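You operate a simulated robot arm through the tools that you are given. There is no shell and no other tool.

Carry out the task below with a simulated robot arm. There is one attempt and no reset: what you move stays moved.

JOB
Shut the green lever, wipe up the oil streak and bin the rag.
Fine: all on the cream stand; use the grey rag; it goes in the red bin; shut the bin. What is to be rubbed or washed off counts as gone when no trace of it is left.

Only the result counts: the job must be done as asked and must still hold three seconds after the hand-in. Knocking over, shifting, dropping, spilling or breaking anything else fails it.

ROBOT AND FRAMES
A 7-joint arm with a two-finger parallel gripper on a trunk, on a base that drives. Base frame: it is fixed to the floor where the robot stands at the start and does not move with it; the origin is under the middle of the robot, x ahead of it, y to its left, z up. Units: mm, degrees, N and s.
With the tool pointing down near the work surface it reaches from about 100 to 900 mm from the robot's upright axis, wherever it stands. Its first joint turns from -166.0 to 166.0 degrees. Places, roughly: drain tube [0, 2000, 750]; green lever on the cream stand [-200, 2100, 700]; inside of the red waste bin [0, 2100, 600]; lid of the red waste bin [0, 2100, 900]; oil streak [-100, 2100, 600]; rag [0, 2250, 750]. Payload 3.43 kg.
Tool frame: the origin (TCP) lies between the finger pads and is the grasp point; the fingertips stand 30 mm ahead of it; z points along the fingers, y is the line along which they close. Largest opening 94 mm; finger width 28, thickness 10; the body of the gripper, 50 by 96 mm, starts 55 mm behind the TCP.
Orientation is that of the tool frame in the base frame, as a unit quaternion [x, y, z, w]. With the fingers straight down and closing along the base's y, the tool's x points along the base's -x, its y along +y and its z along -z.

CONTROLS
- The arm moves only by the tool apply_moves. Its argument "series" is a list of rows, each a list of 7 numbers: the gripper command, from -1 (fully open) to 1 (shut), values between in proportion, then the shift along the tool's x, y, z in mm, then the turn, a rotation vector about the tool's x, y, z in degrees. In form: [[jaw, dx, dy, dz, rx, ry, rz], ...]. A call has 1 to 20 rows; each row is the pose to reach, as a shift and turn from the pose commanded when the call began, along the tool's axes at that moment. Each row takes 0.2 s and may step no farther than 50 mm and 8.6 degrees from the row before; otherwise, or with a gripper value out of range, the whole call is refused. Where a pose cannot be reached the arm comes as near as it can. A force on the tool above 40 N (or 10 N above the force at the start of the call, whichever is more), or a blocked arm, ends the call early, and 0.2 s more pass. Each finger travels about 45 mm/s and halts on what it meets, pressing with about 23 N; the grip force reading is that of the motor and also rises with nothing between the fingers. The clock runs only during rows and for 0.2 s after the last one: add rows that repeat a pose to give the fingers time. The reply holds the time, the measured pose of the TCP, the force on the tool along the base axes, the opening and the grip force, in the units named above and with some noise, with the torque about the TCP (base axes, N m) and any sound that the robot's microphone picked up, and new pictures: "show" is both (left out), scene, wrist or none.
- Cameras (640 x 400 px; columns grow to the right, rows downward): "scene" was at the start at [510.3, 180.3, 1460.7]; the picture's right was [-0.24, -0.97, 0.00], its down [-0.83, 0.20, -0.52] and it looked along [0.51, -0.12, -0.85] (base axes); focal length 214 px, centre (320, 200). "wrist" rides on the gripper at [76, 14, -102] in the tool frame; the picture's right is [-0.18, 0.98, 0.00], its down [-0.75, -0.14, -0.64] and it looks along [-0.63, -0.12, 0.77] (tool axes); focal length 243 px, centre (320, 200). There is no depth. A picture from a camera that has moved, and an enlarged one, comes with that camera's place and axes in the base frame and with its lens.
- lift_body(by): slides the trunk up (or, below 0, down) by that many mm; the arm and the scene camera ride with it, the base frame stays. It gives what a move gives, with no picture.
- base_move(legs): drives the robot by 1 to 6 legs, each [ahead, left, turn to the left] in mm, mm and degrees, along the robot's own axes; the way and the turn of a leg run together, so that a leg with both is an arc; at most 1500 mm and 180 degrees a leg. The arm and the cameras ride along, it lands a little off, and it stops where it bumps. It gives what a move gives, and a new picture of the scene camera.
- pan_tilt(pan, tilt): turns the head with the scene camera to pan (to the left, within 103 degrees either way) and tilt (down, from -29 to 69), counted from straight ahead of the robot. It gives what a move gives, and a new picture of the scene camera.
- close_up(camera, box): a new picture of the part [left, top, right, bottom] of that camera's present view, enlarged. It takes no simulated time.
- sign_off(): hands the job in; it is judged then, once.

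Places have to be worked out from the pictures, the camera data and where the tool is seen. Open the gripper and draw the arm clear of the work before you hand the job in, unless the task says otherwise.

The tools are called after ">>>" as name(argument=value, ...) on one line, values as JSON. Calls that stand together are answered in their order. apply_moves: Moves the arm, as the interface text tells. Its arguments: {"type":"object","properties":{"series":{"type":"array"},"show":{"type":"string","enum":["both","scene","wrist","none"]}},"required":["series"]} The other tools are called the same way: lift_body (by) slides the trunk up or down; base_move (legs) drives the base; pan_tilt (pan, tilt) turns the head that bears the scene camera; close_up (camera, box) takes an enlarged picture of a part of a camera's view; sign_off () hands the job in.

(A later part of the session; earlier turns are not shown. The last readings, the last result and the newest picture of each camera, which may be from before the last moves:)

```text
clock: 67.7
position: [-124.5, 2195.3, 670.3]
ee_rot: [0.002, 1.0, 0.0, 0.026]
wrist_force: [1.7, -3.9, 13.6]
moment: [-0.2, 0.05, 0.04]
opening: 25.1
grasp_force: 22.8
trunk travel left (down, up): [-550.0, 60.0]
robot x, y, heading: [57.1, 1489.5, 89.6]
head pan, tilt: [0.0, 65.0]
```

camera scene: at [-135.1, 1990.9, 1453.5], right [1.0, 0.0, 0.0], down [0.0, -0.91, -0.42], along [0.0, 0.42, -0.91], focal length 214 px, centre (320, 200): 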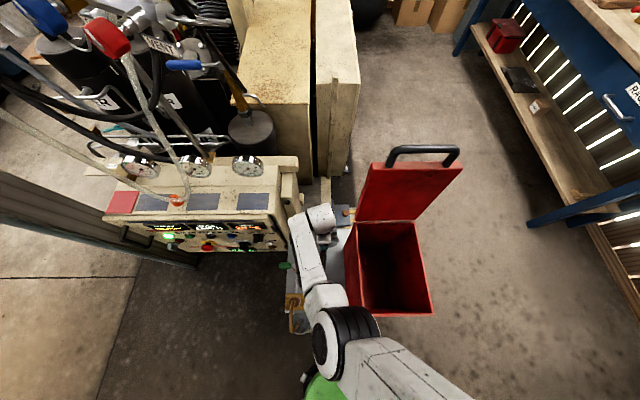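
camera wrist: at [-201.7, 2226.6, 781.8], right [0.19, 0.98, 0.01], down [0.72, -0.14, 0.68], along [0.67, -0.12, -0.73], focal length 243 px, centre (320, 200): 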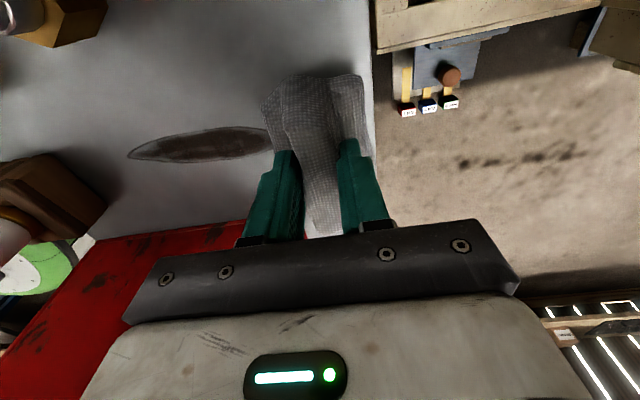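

Contact at about 13 N. I slide the rag toward -y along the streak to y≈2070 and back.

>>> apply_moves(series=[[1, 0, -15, -0.5, 0, 0, 0], [1, 0, -31, -0.5, 0, 0, 0], [1, 0, -47, -0.5, 0, 0, 0], [1, 0, -63, -0.5, 0, 0, 0], [1, 0, -79, -0.5, 0, 0, 0], [1, 0, -95, -0.5, 0, 0, 0], [1, 0, -111, -0.5, 0, 0, 0], [1, 0, -125, -0.5, 0, 0, 0]])

>>> close_up(camera="wrist", box=[100, 0, 500, 250])

>>> close_up(camera="scene", box=[265, 200, 365, 300])

```text
clock: 69.5
position: [-132.9, 2065.5, 673.0]
ee_rot: [-0.001, 1.0, 0.002, 0.022]
wrist_force: [-4.0, 2.8, 8.3]
moment: [0.05, 0.49, -0.12]
opening: 25.2
grasp_force: 23.0
trunk travel left (down, up): [-550.0, 60.0]
robot x, y, heading: [56.5, 1477.2, 89.9]
head pan, tilt: [0.0, 65.0]
camera scene: at [-136.4, 1983.8, 1453.6], right [1.0, 0.0, 0.0], down [0.0, -0.91, -0.42], along [0.0, 0.42, -0.91], focal length 214 px, centre (320, 200)
camera wrist: at [-212.9, 2080.5, 772.1], right [0.18, 0.98, 0.01], down [0.73, -0.14, 0.67], along [0.66, -0.11, -0.74], focal length 243 px, centre (320, 200)
```

scene: 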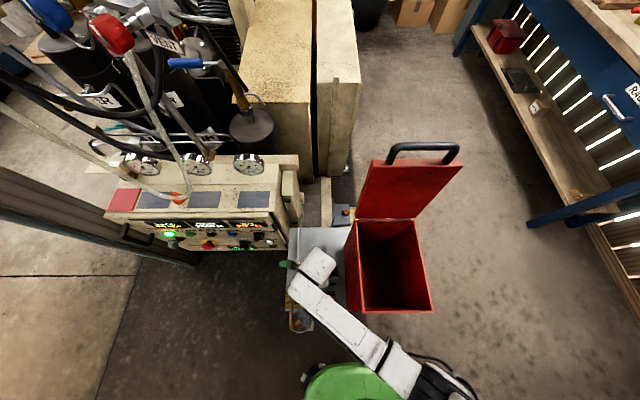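
wrist: 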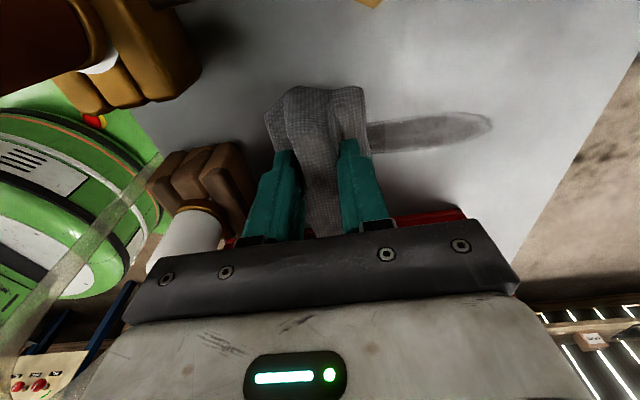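

```text
1.60 times, centred on (300, 125) of wrist
camera zoom: at [-212.9, 2080.5, 772.1], right [0.18, 0.98, 0.01], down [0.73, -0.14, 0.67], along [0.66, -0.11, -0.74], focal length 388 px, centre (352, 320)
```

zoom: 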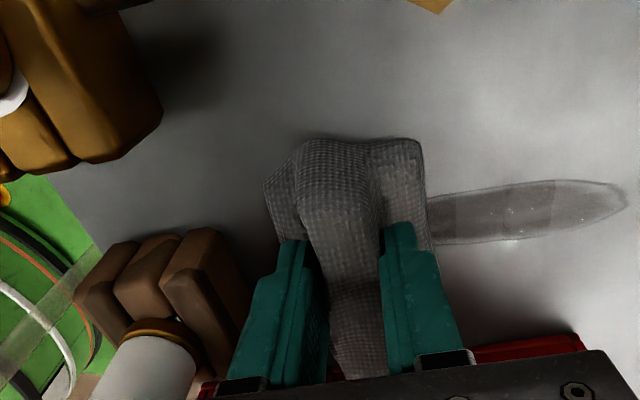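

```text
4.00 times, centred on (315, 250) of scene
camera zoom: at [-136.4, 1983.8, 1453.6], right [1.0, 0.0, 0.0], down [0.0, -0.91, -0.42], along [0.0, 0.42, -0.91], focal length 858 px, centre (340, 0)
```

zoom: 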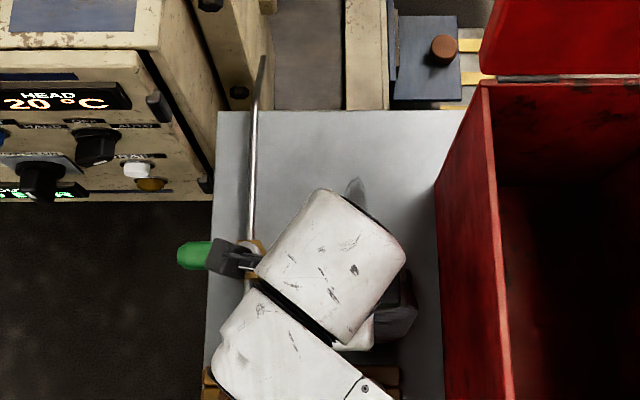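

The streak has faded where wiped, but the arm has swung its elbow over to the right and readings are off (x -133, base nudged). I check where the forearm is relative to the bin.

>>> close_up(camera="scene", box=[270, 230, 470, 400])

```text
2.35 times, centred on (370, 315) of scene
camera zoom: at [-136.4, 1983.8, 1453.6], right [1.0, 0.0, 0.0], down [0.0, -0.91, -0.42], along [0.0, 0.42, -0.91], focal length 505 px, centre (202, -71)
```

zoom: 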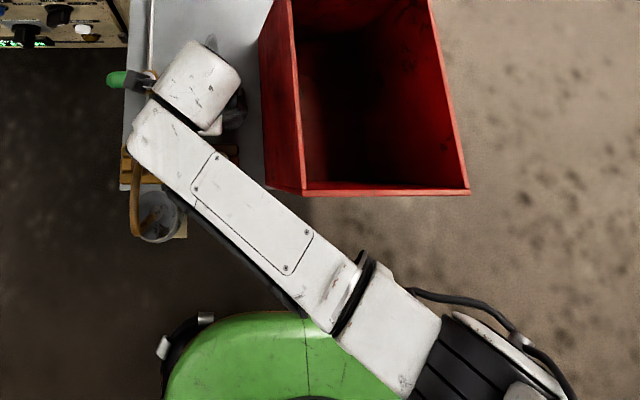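

The forearm now passes close by the bin's front corner, so wiping on in this posture is risky. I lift the rag straight up, then turn the tool back to its natural yaw (rag stays wide enough for the streak) so the elbow returns to the left.

>>> apply_moves(series=[[1, 0, 0, -15, 0, 0, 0], [1, 0, 0, -35, 0, 0, 0], [1, 0, 0, -60, 0, 0, 0], [1, 0, 0, -85, 0, 0, 0], [1, 0, 0, -110, 0, 0, 0], [1, 0, 0, -135, 0, 0, 0], [1, 0, 0, -135, 0, 0, 0]])

```text
clock: 71.1
position: [-133.5, 2070.9, 805.3]
ee_rot: [0.003, 1.0, -0.001, 0.026]
wrist_force: [-0.4, 0.3, -0.8]
moment: [-0.01, 0.01, -0.03]
opening: 25.0
grasp_force: 23.5
trunk travel left (down, up): [-550.0, 60.0]
robot x, y, heading: [59.2, 1487.6, 89.5]
head pan, tilt: [0.0, 65.0]
camera scene: at [-135.2, 1991.3, 1453.3], right [1.0, 0.0, 0.0], down [0.0, -0.91, -0.42], along [0.0, 0.42, -0.91], focal length 214 px, centre (320, 200)
camera wrist: at [-213.6, 2086.9, 903.7], right [0.19, 0.98, 0.01], down [0.72, -0.14, 0.68], along [0.67, -0.12, -0.73], focal length 243 px, centre (320, 200)
```

scene: 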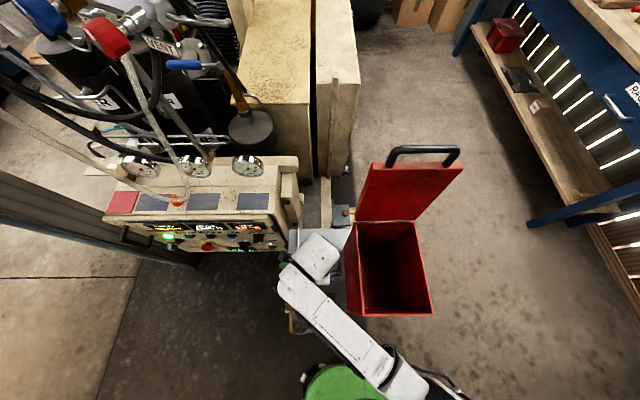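
wrist: 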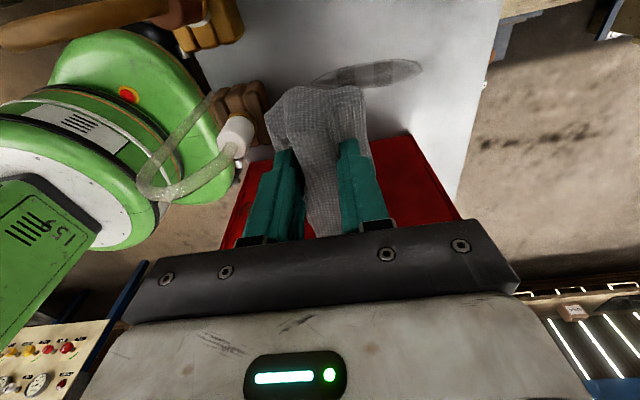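

>>> close_up(camera="scene", box=[230, 140, 390, 300])

>>> close_up(camera="scene", box=[340, 200, 460, 330])

```text
2.50 times, centred on (310, 220) of scene
camera zoom: at [-135.2, 1991.3, 1453.3], right [1.0, 0.0, 0.0], down [0.0, -0.91, -0.42], along [0.0, 0.42, -0.91], focal length 536 px, centre (345, 150)
```

zoom: 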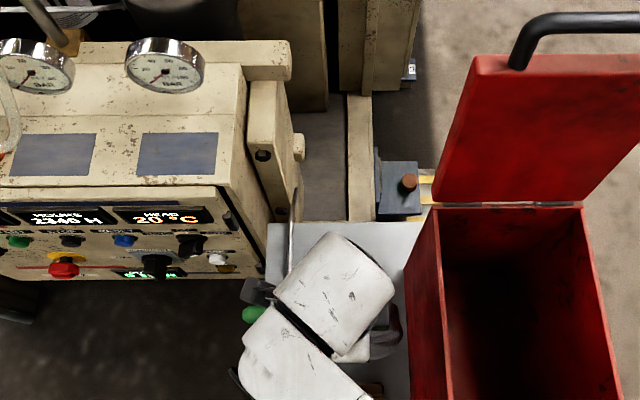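

```text
3.08 times, centred on (400, 265) of scene
camera zoom: at [-135.2, 1991.3, 1453.3], right [1.0, 0.0, 0.0], down [0.0, -0.91, -0.42], along [0.0, 0.42, -0.91], focal length 660 px, centre (74, 0)
```

zoom: 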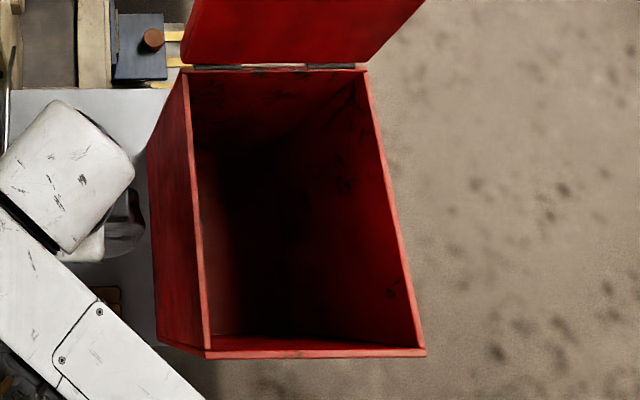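

The bin is pixel-identical to before, so nothing shifted. I turn the tool +90° about the vertical (keeping the rag level) at this height.

>>> apply_moves(series=[[1, -1, 0, 0, -0.43, 0, -8.17], [1, -1, 0, 0, -0.85, 0, -16.35], [1, -2, 1, 0, -1.28, 0, -24.5], [1, -2, 1, 0, -1.7, 0, -32.7], [1, -3, 2, 0, -2.14, 0, -40.9], [1, -3, 2, 0, -2.56, 0, -49], [1, -4, 3, 0, -2.99, 0, -57.2], [1, -4, 3, 0, -3.4, 0, -65.4], [1, -5, 4, 0, -3.85, 0, -73.6], [1, -5, 4, 0, -4.27, 0, -81.7], [1, -6, 5, 0, -4.7, 0, -89.9], [1, -6, 5, 0, -4.7, 0, -89.9]])

```text
clock: 73.7
position: [-127.3, 2075.1, 804.6]
ee_rot: [-0.707, 0.707, 0.018, 0.018]
wrist_force: [-0.6, 0.8, 0.2]
moment: [-0.04, 0.0, -0.01]
opening: 25.1
grasp_force: 22.6
trunk travel left (down, up): [-550.0, 60.0]
robot x, y, heading: [56.7, 1485.6, 89.7]
head pan, tilt: [0.0, 65.0]
camera scene: at [-135.2, 1991.3, 1453.3], right [1.0, 0.0, 0.0], down [0.0, -0.91, -0.42], along [0.0, 0.42, -0.91], focal length 214 px, centre (320, 200)
camera wrist: at [-140.5, 1995.4, 903.6], right [-0.98, 0.19, 0.01], down [0.14, 0.72, 0.68], along [0.12, 0.67, -0.73], focal length 243 px, centre (320, 200)
```

scene: 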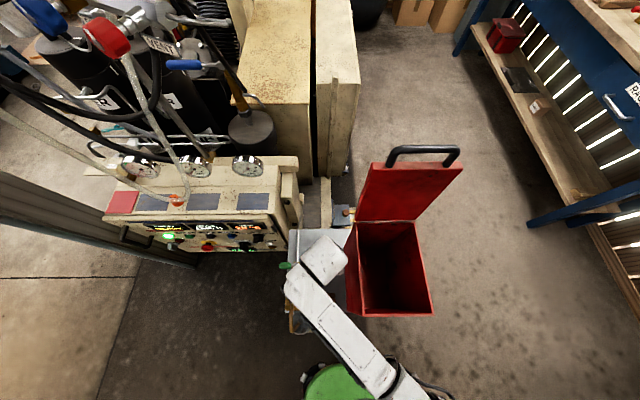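
wrist: 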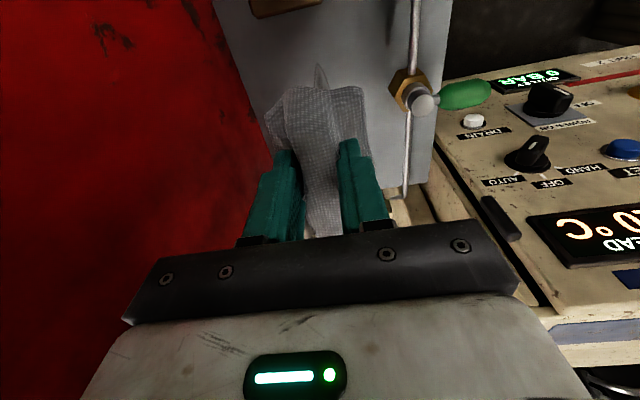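

The lever is square to the pipe and the rag is level, but the elbow is still on the right. I lift higher and pull in to the earlier folded posture to bring the elbow back to the left.

>>> apply_moves(series=[[1, -1.7, 0, -34, 0, 0, 0], [1, -3.5, 0, -68, 0, 0, 0], [1, -5.2, 0, -101, 0, 0, 0], [1, -7, 0, -135, 0, 0, 0], [1, 14.6, 0, -162, 0, 0, 0], [1, 36.2, 0, -189, 0, 0, 0], [1, 57.8, 0, -216, 0, 0, 0], [1, 79.4, 0, -243, 0, 0, 0], [1, 101, 0, -269.6, 0, 0, 0], [1, 101, 0, -269.6, 0, 0, 0]])

```text
clock: 75.9
position: [-126.3, 1961.3, 1069.5]
ee_rot: [-0.705, 0.709, 0.017, 0.018]
wrist_force: [0.3, 0.4, -0.5]
moment: [-0.01, 0.01, 0.0]
opening: 25.0
grasp_force: 23.6
out of reach, approached as far as the arm can: row 3, 4, 5
trunk travel left (down, up): [-550.0, 60.0]
robot x, y, heading: [55.7, 1485.9, 89.7]
head pan, tilt: [0.0, 65.0]
camera scene: at [-135.2, 1991.2, 1453.4], right [1.0, 0.0, 0.0], down [0.0, -0.91, -0.42], along [0.0, 0.42, -0.91], focal length 214 px, centre (320, 200)
camera wrist: at [-140.8, 1880.8, 1168.0], right [-0.98, 0.19, 0.01], down [0.14, 0.72, 0.68], along [0.12, 0.67, -0.73], focal length 243 px, centre (320, 200)
```

scene: 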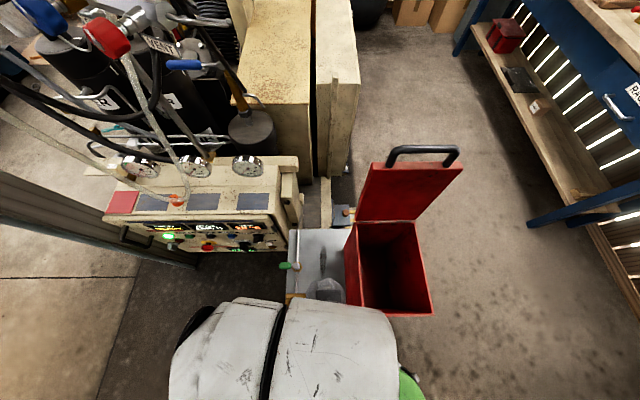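
wrist: 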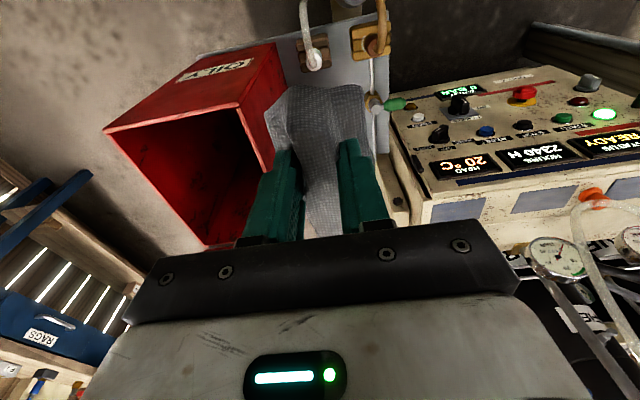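

The elbow is back on the left. I shift the base 100 mm right so the work lies further to the arm's left (like at the lever, where the posture stayed good).

>>> base_move(legs=[[0, -100, 0]])

>>> apply_moves(series=[[1, 0, 20, 0, 0, 0, 0], [1, 0, 40, 0, 0, 0, 0], [1, 0, 60, 0, 0, 0, 0], [1, 0, 80, 0, 0, 0, 0], [1, 0, 98, 0, 0, 0, 0], [1, -20, 98, 25, 0, 0, 0], [1, -40, 98, 50, 0, 0, 0], [1, -60, 98, 75, 0, 0, 0], [1, -80, 98, 105, 0, 0, 0], [1, -100, 98, 135, 0, 0, 0], [1, -120, 98, 165, 0, 0, 0], [1, -130, 98, 200, 0, 0, 0], [1, -130, 98, 235, 0, 0, 0], [1, -130, 98, 265, 0, 0, 0]])

```text
clock: 77.0
position: [-26.3, 1960.6, 1069.4]
ee_rot: [-0.705, 0.709, 0.017, 0.019]
wrist_force: [-1.1, -0.2, 0.4]
moment: [-0.02, -0.04, 0.0]
opening: 25.1
grasp_force: 22.9
trunk travel left (down, up): [-550.0, 60.0]
robot x, y, heading: [156.7, 1486.4, 89.9]
head pan, tilt: [0.0, 65.0]
camera scene: at [-35.4, 1990.8, 1453.3], right [1.0, -0.01, 0.0], down [0.0, -0.91, -0.42], along [0.0, 0.42, -0.91], focal length 214 px, centre (320, 200)
```

scene: 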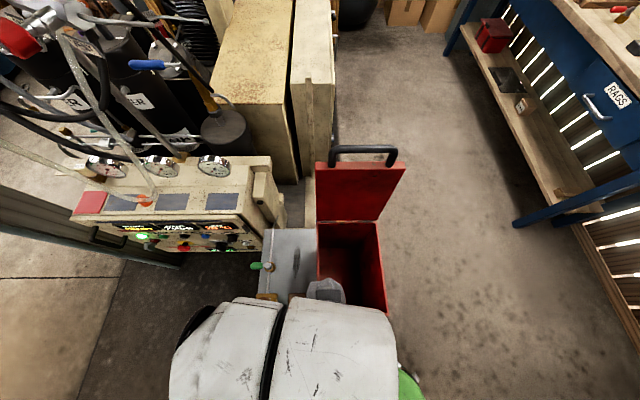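

```text
clock: 80.0
position: [-125.1, 2104.1, 811.8]
ee_rot: [-0.705, 0.708, 0.018, 0.017]
wrist_force: [0.8, -0.3, -0.9]
moment: [0.02, -0.03, 0.0]
opening: 25.0
grasp_force: 22.5
trunk travel left (down, up): [-550.0, 60.0]
robot x, y, heading: [156.1, 1487.0, 89.7]
head pan, tilt: [0.0, 65.0]
camera scene: at [-35.3, 1990.8, 1453.4], right [1.0, -0.01, 0.0], down [0.0, -0.91, -0.42], along [0.0, 0.42, -0.91], focal length 214 px, centre (320, 200)
camera wrist: at [-139.1, 2024.4, 909.4], right [-0.98, 0.19, 0.01], down [0.14, 0.72, 0.68], along [0.12, 0.67, -0.73], focal length 243 px, centre (320, 200)
```

scene: 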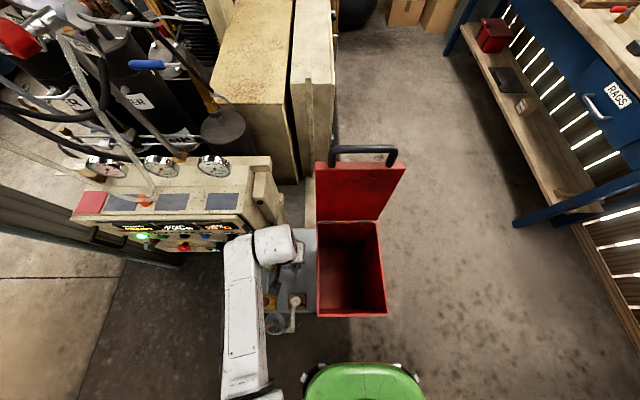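
wrist: 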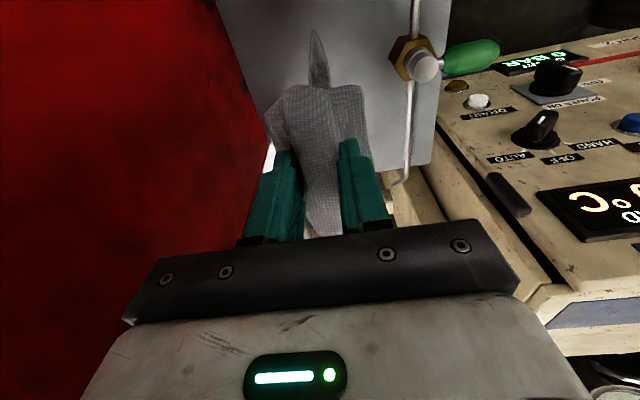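

Elbow is on the left now. I lower the rag to just above the stand at y≈2110 and look.

>>> apply_moves(series=[[1, 1.2, 0, 23, 0, 0, 0], [1, 2.4, 0, 46, 0, 0, 0], [1, 3.6, 0, 69, 0, 0, 0], [1, 4.8, 0, 92, 0, 0, 0], [1, 6, 0, 115, 0, 0, 0], [1, 7.1, 0, 135, 0, 0, 0]])

>>> close_up(camera="scene", box=[200, 160, 340, 340])

```text
clock: 81.4
position: [-122.6, 2104.6, 676.4]
ee_rot: [-0.705, 0.709, 0.018, 0.018]
wrist_force: [-0.4, -0.3, -0.5]
moment: [0.02, 0.0, -0.01]
opening: 25.4
grasp_force: 23.1
trunk travel left (down, up): [-550.0, 60.0]
robot x, y, heading: [156.4, 1484.6, 89.8]
head pan, tilt: [0.0, 65.0]
camera scene: at [-35.3, 1990.9, 1453.3], right [1.0, -0.01, 0.0], down [0.0, -0.91, -0.42], along [0.0, 0.42, -0.91], focal length 214 px, centre (320, 200)
camera wrist: at [-138.1, 2024.5, 774.5], right [-0.98, 0.19, 0.01], down [0.14, 0.72, 0.68], along [0.12, 0.67, -0.73], focal length 243 px, centre (320, 200)
```

scene: 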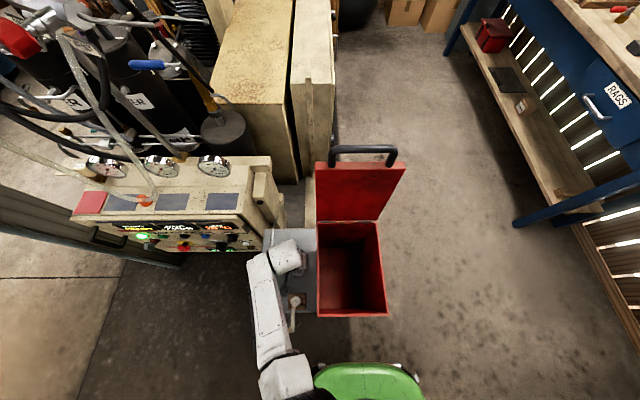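
wrist: 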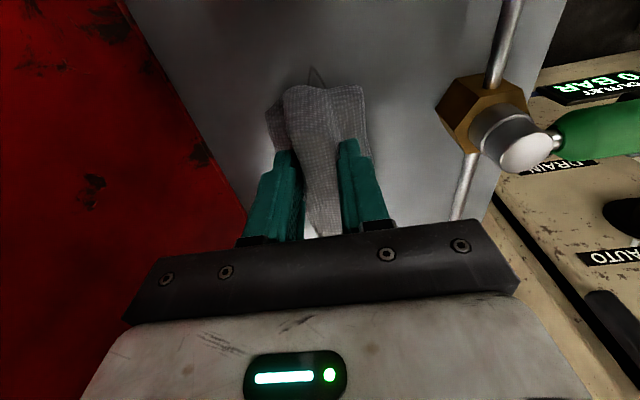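

```text
2.22 times, centred on (270, 250) of scene
camera zoom: at [-35.3, 1990.9, 1453.3], right [1.0, -0.01, 0.0], down [0.0, -0.91, -0.42], along [0.0, 0.42, -0.91], focal length 477 px, centre (431, 89)
```

zoom: 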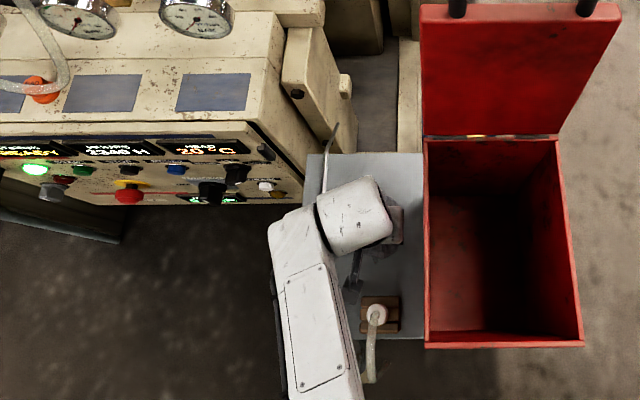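

Posture is good and clear. I press down gently and make wiping strokes in y.

>>> apply_moves(series=[[1, 0.1, 0, 3, 0, 0, 0], [1, 0.3, 0, 5, 0, 0, 0], [1, 0.3, 0, 6.3, 0, 0, 0]], show="none")

```text
clock: 82.2
position: [-122.8, 2105.0, 671.7]
ee_rot: [-0.705, 0.708, 0.02, 0.019]
wrist_force: [-1.9, 8.3, 21.9]
moment: [-0.4, -0.04, 0.0]
opening: 25.1
grasp_force: 22.5
trunk travel left (down, up): [-550.0, 60.0]
robot x, y, heading: [157.0, 1487.5, 89.9]
head pan, tilt: [0.0, 65.0]
```

>>> apply_moves(series=[[1, -12, 2, -0.1, 0, 0, 0], [1, -24, 2, 0.5, 0, 0, 0], [1, -36, 2, 1.2, 0, 0, 0], [1, -24, 2, 0.5, 0, 0, 0], [1, -12, 2, -0.1, 0, 0, 0], [1, 0, 2, -0.7, 0, 0, 0], [1, 12, 2, -1.3, 0, 0, 0], [1, 24, 2, -1.9, 0, 0, 0], [1, 31, 2, -2.3, 0, 0, 0], [1, 20, 2, -1.7, 0, 0, 0], [1, 8, 2, -1.1, 0, 0, 0], [1, -4, 2, -0.5, 0, 0, 0], [1, -16, 2, 0.1, 0, 0, 0], [1, -28, 2, 0.7, 0, 0, 0], [1, -36, 2, 1.2, 0, 0, 0]])

>>> close_up(camera="wrist", box=[200, 0, 440, 200])

>>> close_up(camera="scene", box=[240, 200, 340, 330])

```text
clock: 85.4
position: [-126.1, 2139.0, 670.0]
ee_rot: [-0.705, 0.709, 0.018, 0.019]
wrist_force: [0.9, -7.5, 14.9]
moment: [-0.9, -0.27, -0.08]
opening: 25.0
grasp_force: 23.2
trunk travel left (down, up): [-550.0, 60.0]
robot x, y, heading: [157.8, 1483.8, 89.5]
head pan, tilt: [0.0, 65.0]
camera scene: at [-35.1, 1990.3, 1453.6], right [1.0, -0.01, 0.0], down [0.0, -0.91, -0.42], along [0.0, 0.42, -0.91], focal length 214 px, centre (320, 200)
camera wrist: at [-140.2, 2059.7, 768.7], right [-0.98, 0.19, 0.01], down [0.14, 0.72, 0.68], along [0.12, 0.67, -0.73], focal length 243 px, centre (320, 200)
```

scene: 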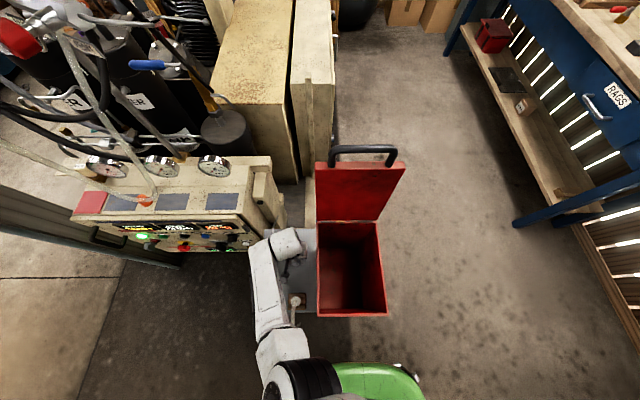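
wrist: 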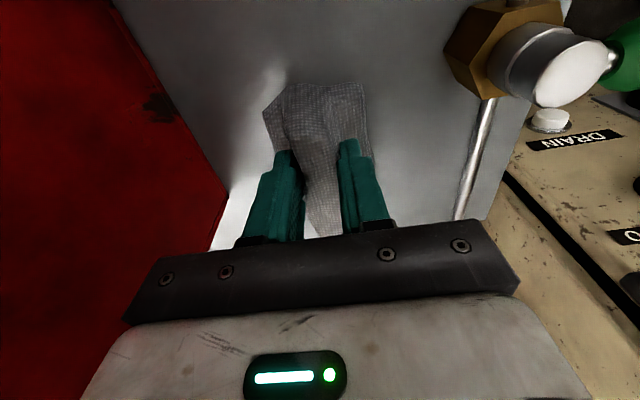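

```text
2.00 times, centred on (320, 100) of wrist
camera zoom: at [-140.2, 2059.7, 768.7], right [-0.98, 0.19, 0.01], down [0.14, 0.72, 0.68], along [0.12, 0.67, -0.73], focal length 485 px, centre (320, 400)
```

zoom: 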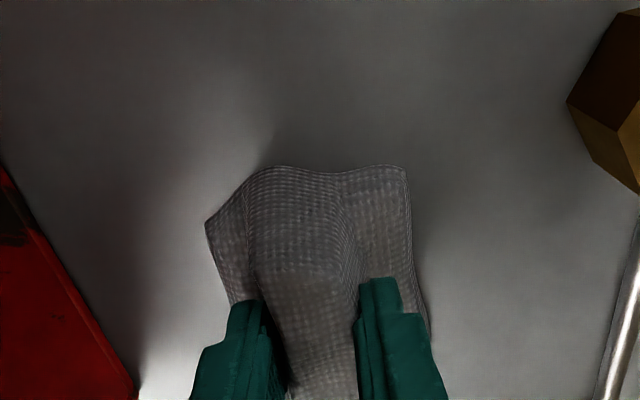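

```text
3.08 times, centred on (290, 265) of scene
camera zoom: at [-35.1, 1990.3, 1453.6], right [1.0, -0.01, 0.0], down [0.0, -0.91, -0.42], along [0.0, 0.42, -0.91], focal length 660 px, centre (412, 0)
```

zoom: 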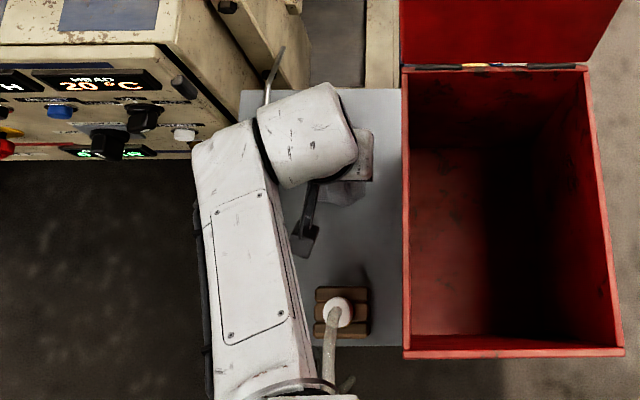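

The front end looks clean; the moments suggest the rag bears mostly on its front edge. I lift a little and move back to see what remains.

>>> apply_moves(series=[[1, -0.5, 0, -15, 0, 0, 0], [1, -1.5, 0, -35, 0, 0, 0], [1, 25, 0, -60, 0, 0, 0], [1, 55, 0, -62, 0, 0, 0]])

>>> close_up(camera="wrist", box=[200, 0, 440, 200])

>>> close_up(camera="scene", box=[240, 200, 340, 330])

```text
clock: 86.4
position: [-126.2, 2082.8, 730.1]
ee_rot: [-0.705, 0.708, 0.017, 0.019]
wrist_force: [-0.2, 0.9, -0.2]
moment: [-0.02, -0.01, -0.01]
opening: 25.2
grasp_force: 22.9
trunk travel left (down, up): [-550.0, 60.0]
robot x, y, heading: [155.1, 1485.9, 89.6]
head pan, tilt: [0.0, 65.0]
camera scene: at [-35.2, 1990.9, 1453.3], right [1.0, -0.01, 0.0], down [-0.01, -0.91, -0.42], along [0.0, 0.42, -0.91], focal length 214 px, centre (320, 200)
camera wrist: at [-140.5, 2002.1, 828.3], right [-0.98, 0.19, 0.01], down [0.14, 0.72, 0.68], along [0.12, 0.67, -0.73], focal length 243 px, centre (320, 200)
```

scene: 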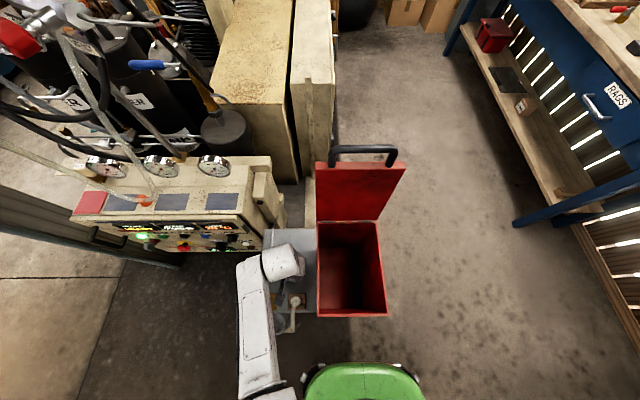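
wrist: 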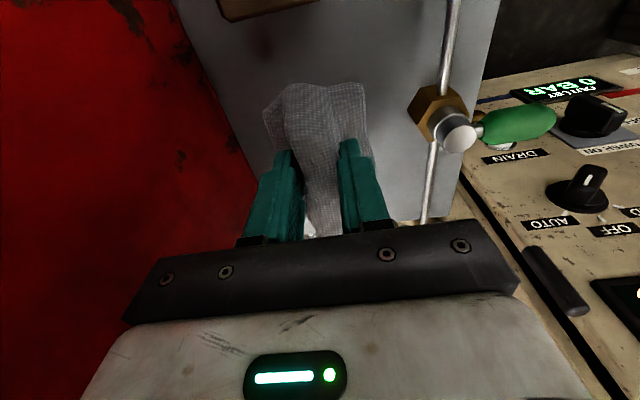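

```text
2.00 times, centred on (320, 100) of wrist
camera zoom: at [-140.5, 2002.1, 828.3], right [-0.98, 0.19, 0.01], down [0.14, 0.72, 0.68], along [0.12, 0.67, -0.73], focal length 485 px, centre (320, 400)
```

zoom: 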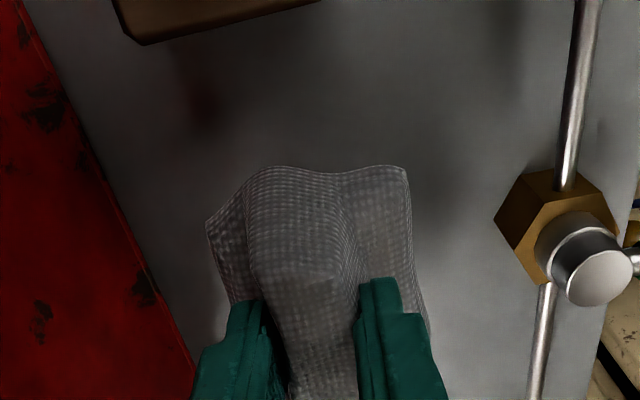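

```text
3.08 times, centred on (290, 265) of scene
camera zoom: at [-35.2, 1990.9, 1453.3], right [1.0, -0.01, 0.0], down [-0.01, -0.91, -0.42], along [0.0, 0.42, -0.91], focal length 660 px, centre (412, 0)
```

zoom: 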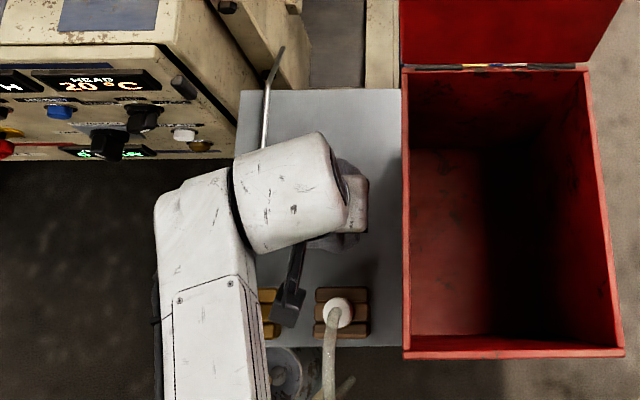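

No dark mark is visible at the front. I raise and withdraw the arm to see the whole stand top.

>>> apply_moves(series=[[1, 0, 0, -40, 0, 0, 0], [1, 5, 0, -80, 0, 0, 0], [1, 20, 0, -115, 0, 0, 0], [1, 40, 0, -150, 0, 0, 0], [1, 60, 0, -185, 0, 0, 0], [1, 80, 0, -220, 0, 0, 0], [1, 100, 0, -255, 0, 0, 0], [1, 100, 0, -290, 0, 0, 0]])

>>> close_up(camera="scene", box=[250, 220, 330, 300])

>>> close_up(camera="wrist", box=[260, 0, 420, 120])

```text
clock: 88.2
position: [-127.4, 1967.8, 1013.5]
ee_rot: [-0.705, 0.709, 0.018, 0.018]
wrist_force: [0.0, 0.3, -0.6]
moment: [-0.01, 0.02, -0.01]
opening: 25.3
grasp_force: 23.3
trunk travel left (down, up): [-550.0, 60.0]
robot x, y, heading: [156.7, 1486.5, 89.7]
head pan, tilt: [0.0, 65.0]
camera scene: at [-35.2, 1990.7, 1453.3], right [1.0, -0.01, 0.0], down [0.0, -0.91, -0.42], along [0.0, 0.42, -0.91], focal length 214 px, centre (320, 200)
camera wrist: at [-141.4, 1887.4, 1112.8], right [-0.98, 0.19, 0.01], down [0.14, 0.72, 0.68], along [0.12, 0.67, -0.73], focal length 243 px, centre (320, 200)
```

scene: 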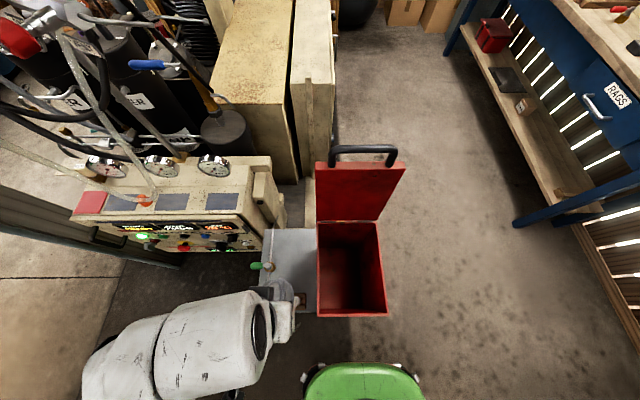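
wrist: 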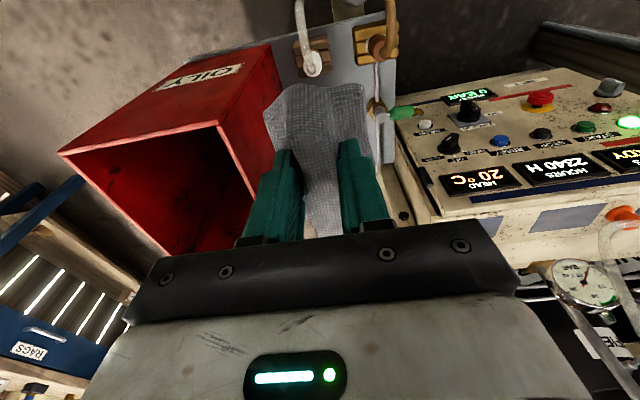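

```text
5.00 times, centred on (290, 260) of scene
camera zoom: at [-35.2, 1990.7, 1453.3], right [1.0, -0.01, 0.0], down [0.0, -0.91, -0.42], along [0.0, 0.42, -0.91], focal length 1072 px, centre (470, -100)
```

zoom: 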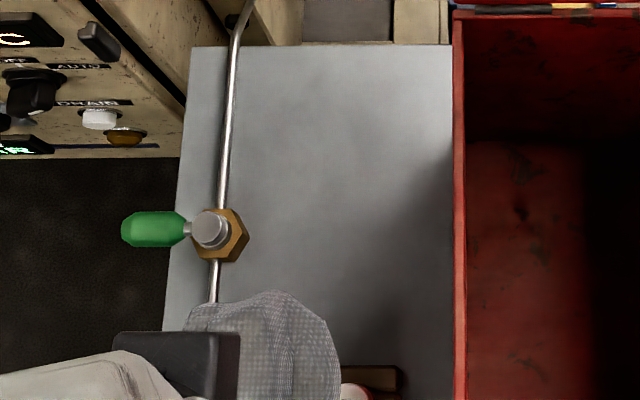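

```text
3.33 times, centred on (340, 60) of wrist
camera zoom: at [-141.4, 1887.4, 1112.8], right [-0.98, 0.19, 0.01], down [0.14, 0.72, 0.68], along [0.12, 0.67, -0.73], focal length 809 px, centre (253, 667)
```

zoom: 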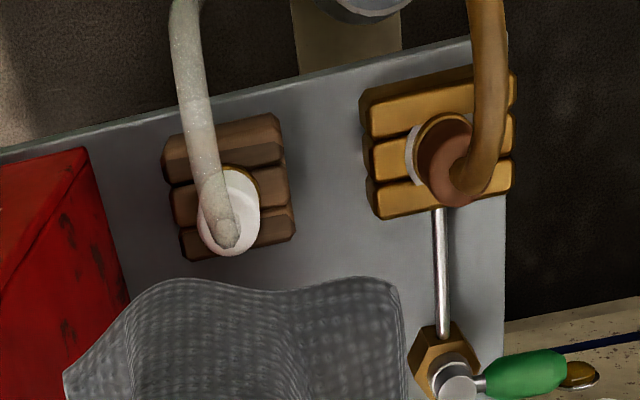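

The streak area looks clean. I enlarge it strongly to search for faint traces.

>>> close_up(camera="scene", box=[278, 238, 318, 282])

>>> close_up(camera="scene", box=[262, 228, 322, 270])

```text
9.09 times, centred on (298, 260) of scene
camera zoom: at [-35.2, 1990.7, 1453.3], right [1.0, -0.01, 0.0], down [0.0, -0.91, -0.42], along [0.0, 0.42, -0.91], focal length 1950 px, centre (520, -346)
```

zoom: 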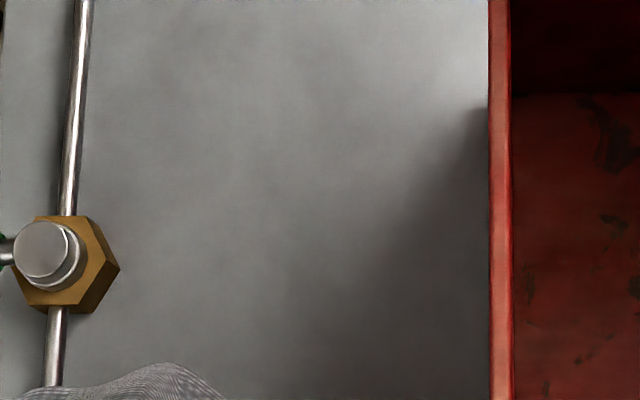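

```text
9.52 times, centred on (292, 249) of scene
camera zoom: at [-35.2, 1990.7, 1453.3], right [1.0, -0.01, 0.0], down [0.0, -0.91, -0.42], along [0.0, 0.42, -0.91], focal length 2043 px, centre (587, -267)
```

zoom: 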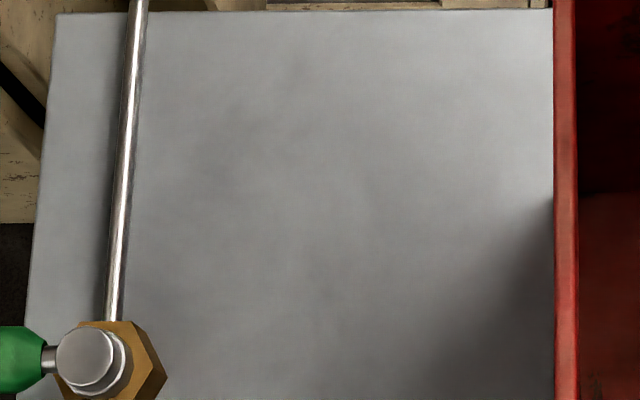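

No trace shows there. I carry the rag up over the open bin (centre ≈ x 35, y 2066), then view the whole stand before letting go.

>>> apply_moves(series=[[1, -1, 0, -20, 0, 0, 0], [1, -20, -35, -18, 0, 0, 0], [1, -40, -70, -16, 0, 0, 0], [1, -58, -102, -14, 0, 0, 0], [1, -76, -134, -13, 0, 0, 0], [1, -91, -162, -12.3, 0, 0, 0], [1, -91, -162, -12.3, 0, 0, 0]])

>>> close_up(camera="scene", box=[250, 220, 330, 320])

>>> close_up(camera="wrist", box=[240, 0, 480, 200])

```text
clock: 89.8
position: [35.9, 2056.3, 1031.6]
ee_rot: [-0.705, 0.709, 0.018, 0.018]
wrist_force: [0.8, -0.2, -1.2]
moment: [0.01, 0.0, 0.01]
opening: 25.4
grasp_force: 23.0
trunk travel left (down, up): [-550.0, 60.0]
robot x, y, heading: [157.3, 1483.2, 89.8]
head pan, tilt: [0.0, 65.0]
camera scene: at [-35.2, 1991.0, 1453.3], right [1.0, -0.01, 0.0], down [-0.01, -0.91, -0.42], along [0.0, 0.42, -0.91], focal length 214 px, centre (320, 200)
camera wrist: at [21.0, 1976.8, 1130.0], right [-0.98, 0.19, 0.01], down [0.14, 0.72, 0.68], along [0.12, 0.67, -0.73], focal length 243 px, centre (320, 200)
```

scene: 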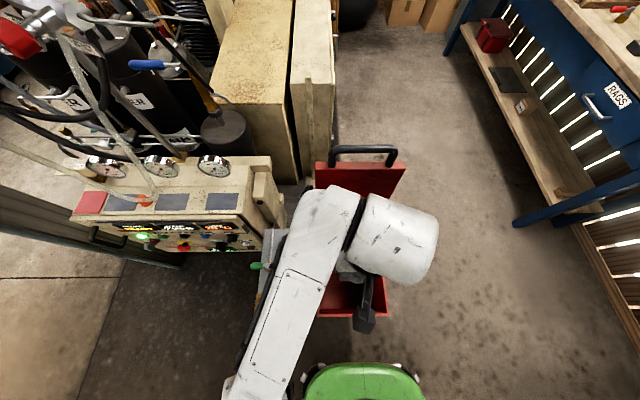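
wrist: 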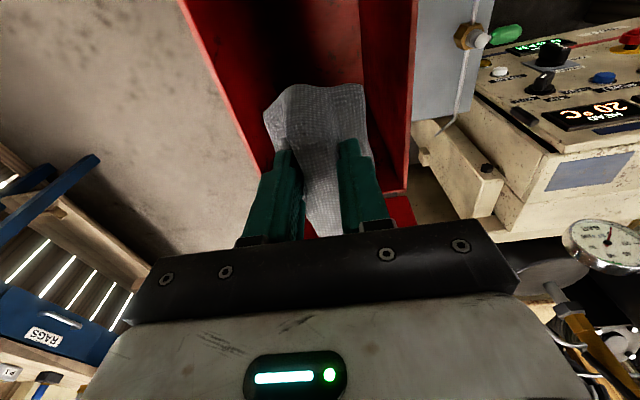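

```text
4.00 times, centred on (290, 270) of scene
camera zoom: at [-35.2, 1991.0, 1453.3], right [1.0, -0.01, 0.0], down [-0.01, -0.91, -0.42], along [0.0, 0.42, -0.91], focal length 858 px, centre (440, -80)
```

zoom: 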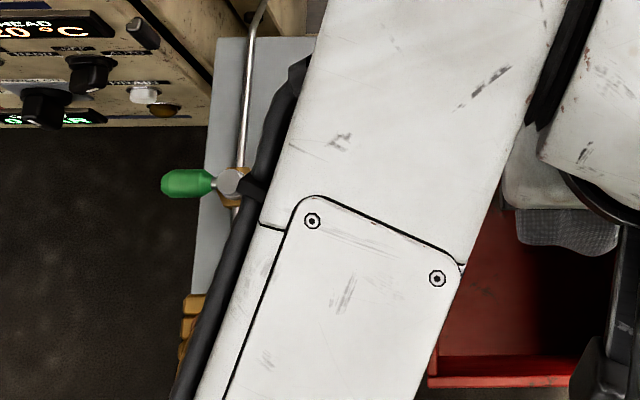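

```text
2.00 times, centred on (360, 100) of wrist
camera zoom: at [21.0, 1976.8, 1130.0], right [-0.98, 0.19, 0.01], down [0.14, 0.72, 0.68], along [0.12, 0.67, -0.73], focal length 485 px, centre (240, 400)
```

zoom: 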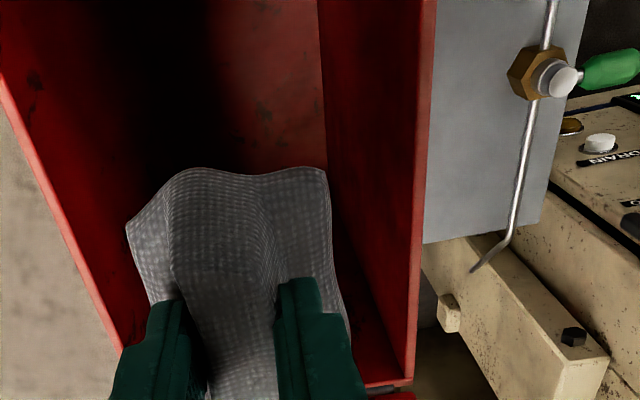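

All parts of the streak area have been seen clean. I lower the rag into the bin and release it.

>>> apply_moves(series=[[1, 1.6, 0, 31, 0, 0, 0], [1, 3.2, 0, 62, 0, 0, 0], [1, 4.8, 0, 93, 0, 0, 0], [1, 6.4, 0, 124, 0, 0, 0], [1, 8, 0, 155, 0, 0, 0], [1, 9.7, 0, 186, 0, 0, 0], [1, 9.7, 0, 186, 0, 0, 0]])

```text
clock: 91.4
position: [36.7, 2057.5, 844.5]
ee_rot: [-0.705, 0.708, 0.018, 0.019]
wrist_force: [0.0, -0.8, 0.3]
moment: [-0.03, -0.01, 0.01]
opening: 25.2
grasp_force: 23.5
trunk travel left (down, up): [-550.0, 60.0]
robot x, y, heading: [158.0, 1485.5, 90.2]
head pan, tilt: [0.0, 65.0]
camera scene: at [-35.2, 1990.9, 1453.3], right [1.0, -0.01, 0.0], down [0.0, -0.91, -0.42], along [0.0, 0.42, -0.91], focal length 214 px, centre (320, 200)
camera wrist: at [22.4, 1977.1, 942.8], right [-0.98, 0.19, 0.01], down [0.14, 0.72, 0.68], along [0.12, 0.67, -0.73], focal length 243 px, centre (320, 200)
```

scene: 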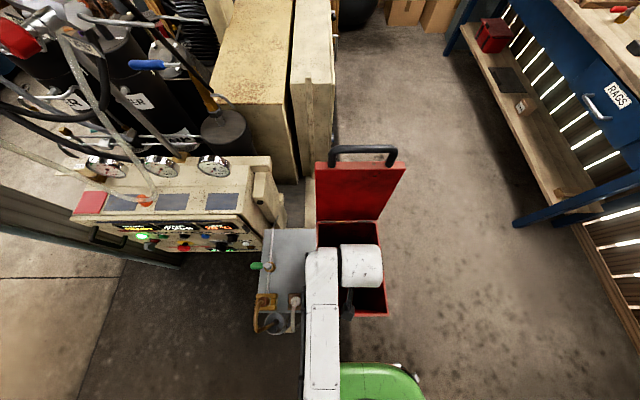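
wrist: 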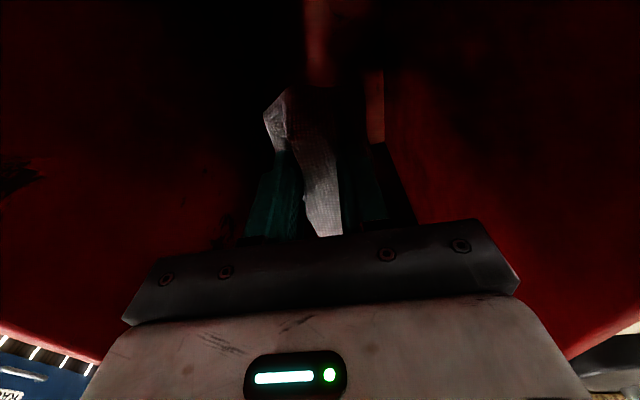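

The rag is well inside the bin with no contact. I open the fingers to let it fall, then rise out.

>>> apply_moves(series=[[0.2, 0, 0, 0, 0, 0, 0], [-0.3, 0, 0, 0, 0, 0, 0], [-0.6, 0, 0, 0, 0, 0, 0], [-0.6, 0, 0, 0, 0, 0, 0], [-0.6, 0, 0, 0, 0, 0, 0], [-0.6, -1.5, 0, -30, 0, 0, 0], [-0.6, -3.2, 0, -62, 0, 0, 0], [-0.6, -4.8, 0, -93, 0, 0, 0], [-0.6, -6.4, 0, -124, 0, 0, 0], [-0.6, -8, 0, -155, 0, 0, 0], [-0.6, -9.7, 0, -186, 0, 0, 0], [-0.6, -11, 0, -215, 0, 0, 0]])

>>> close_up(camera="wrist", box=[160, 0, 480, 200])

```text
clock: 94.0
position: [36.5, 2056.3, 1060.7]
ee_rot: [-0.705, 0.708, 0.017, 0.018]
wrist_force: [-0.7, 0.6, 0.9]
moment: [-0.02, -0.01, -0.02]
opening: 75.4
grasp_force: 0.1
trunk travel left (down, up): [-550.0, 60.0]
robot x, y, heading: [156.5, 1482.7, 89.6]
head pan, tilt: [0.0, 65.0]
camera scene: at [-35.1, 1990.9, 1453.2], right [1.0, -0.01, 0.0], down [-0.01, -0.91, -0.42], along [0.0, 0.42, -0.91], focal length 214 px, centre (320, 200)
camera wrist: at [21.9, 1976.8, 1159.1], right [-0.98, 0.19, 0.01], down [0.14, 0.72, 0.68], along [0.12, 0.67, -0.73], focal length 243 px, centre (320, 200)
```

scene: 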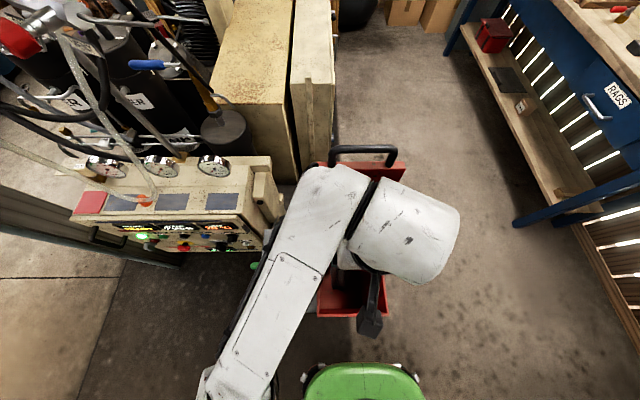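
wrist: 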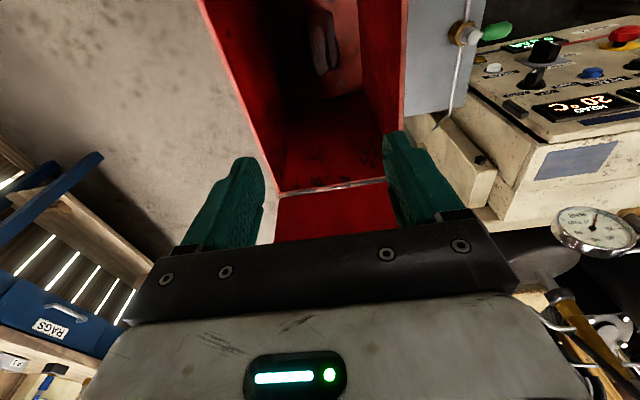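

```text
2.00 times, centred on (320, 100) of wrist
camera zoom: at [21.9, 1976.8, 1159.1], right [-0.98, 0.19, 0.01], down [0.14, 0.72, 0.68], along [0.12, 0.67, -0.73], focal length 485 px, centre (320, 400)
```

zoom: 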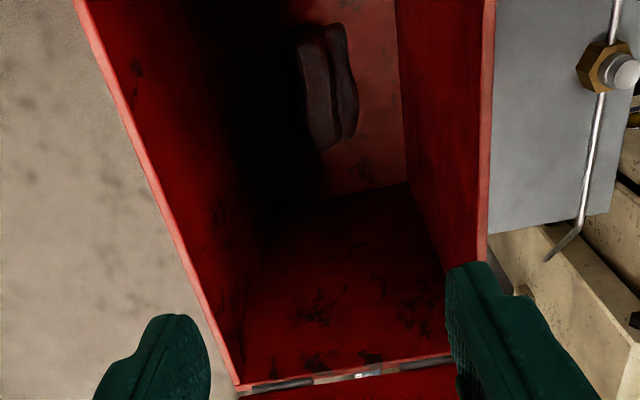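

The rag lies on the bin floor. To shut the lid I close the fingers, go up and over the upright handle, and come down behind its bar.

>>> apply_moves(series=[[0, -2, 0, -40, 0, 0.5, 0], [0.5, -4, 0, -81, 0, 1, 0], [1, -6.3, 0, -122, 0, 1.5, 0], [1, -8.5, 0, -163, 0, 2, 0], [1, -10.6, 0, -203.7, 0, 2.5, 0], [1, -48, 0, -202, 0, 3, 0], [1, -85, 0, -200, 0, 3, 0], [1, -122, 0, -198, 0, 3, 0], [1, -159, 0, -196, 0, 3, 0], [1, -196.3, 0, -194, 0, 3, 0], [1, -196.3, 0, -194, 0, 3, 0]])

>>> close_up(camera="wrist", box=[160, 0, 480, 260])

```text
clock: 96.1
position: [38.3, 2195.8, 1147.5]
ee_rot: [-0.702, 0.712, -0.009, -0.003]
wrist_force: [2.5, -11.7, 5.0]
moment: [-0.3, -0.01, 0.01]
opening: 0.0
grasp_force: 22.8
out of reach, approached as far as the arm can: row 3, 4, 5, 6, 7, 8, 9, 10
trunk travel left (down, up): [-550.0, 60.0]
robot x, y, heading: [156.9, 1486.6, 89.5]
head pan, tilt: [0.0, 65.0]
stopped in row 10: the force on the tool passed its limit at 84 N (the readings are from after the stop); the commanded pose is now the measured one
camera scene: at [-35.3, 1990.3, 1453.6], right [1.0, -0.01, 0.0], down [0.0, -0.91, -0.42], along [0.0, 0.42, -0.91], focal length 214 px, centre (320, 200)
camera wrist: at [22.1, 2124.6, 1251.4], right [-0.98, 0.2, -0.01], down [0.15, 0.76, 0.63], along [0.13, 0.62, -0.78], focal length 243 px, centre (320, 200)
```

scene: 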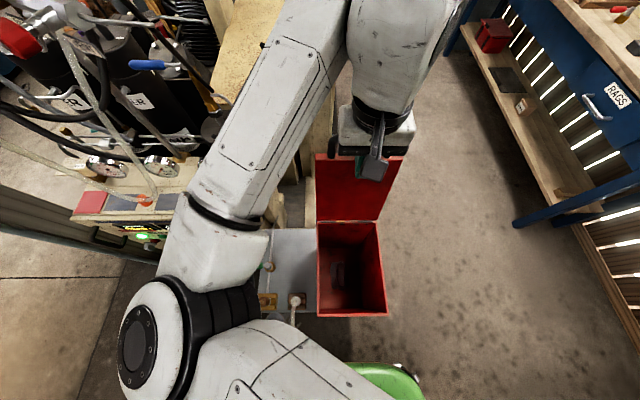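
wrist: 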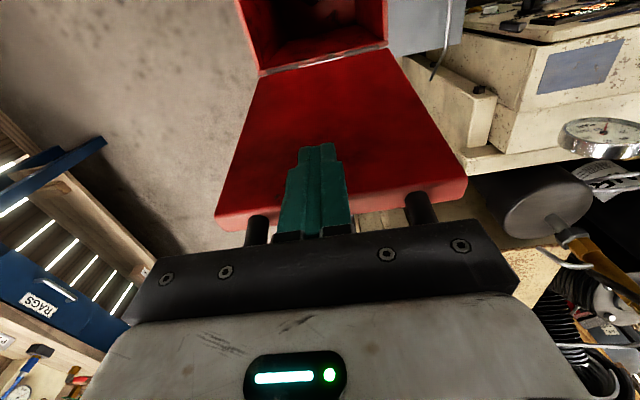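

```text
1.54 times, centred on (320, 130) of wrist
camera zoom: at [22.1, 2124.6, 1251.4], right [-0.98, 0.2, -0.01], down [0.15, 0.76, 0.63], along [0.13, 0.62, -0.78], focal length 373 px, centre (320, 308)
```

zoom: 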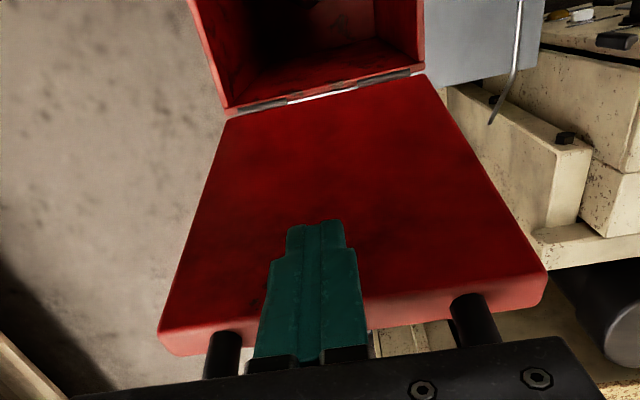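

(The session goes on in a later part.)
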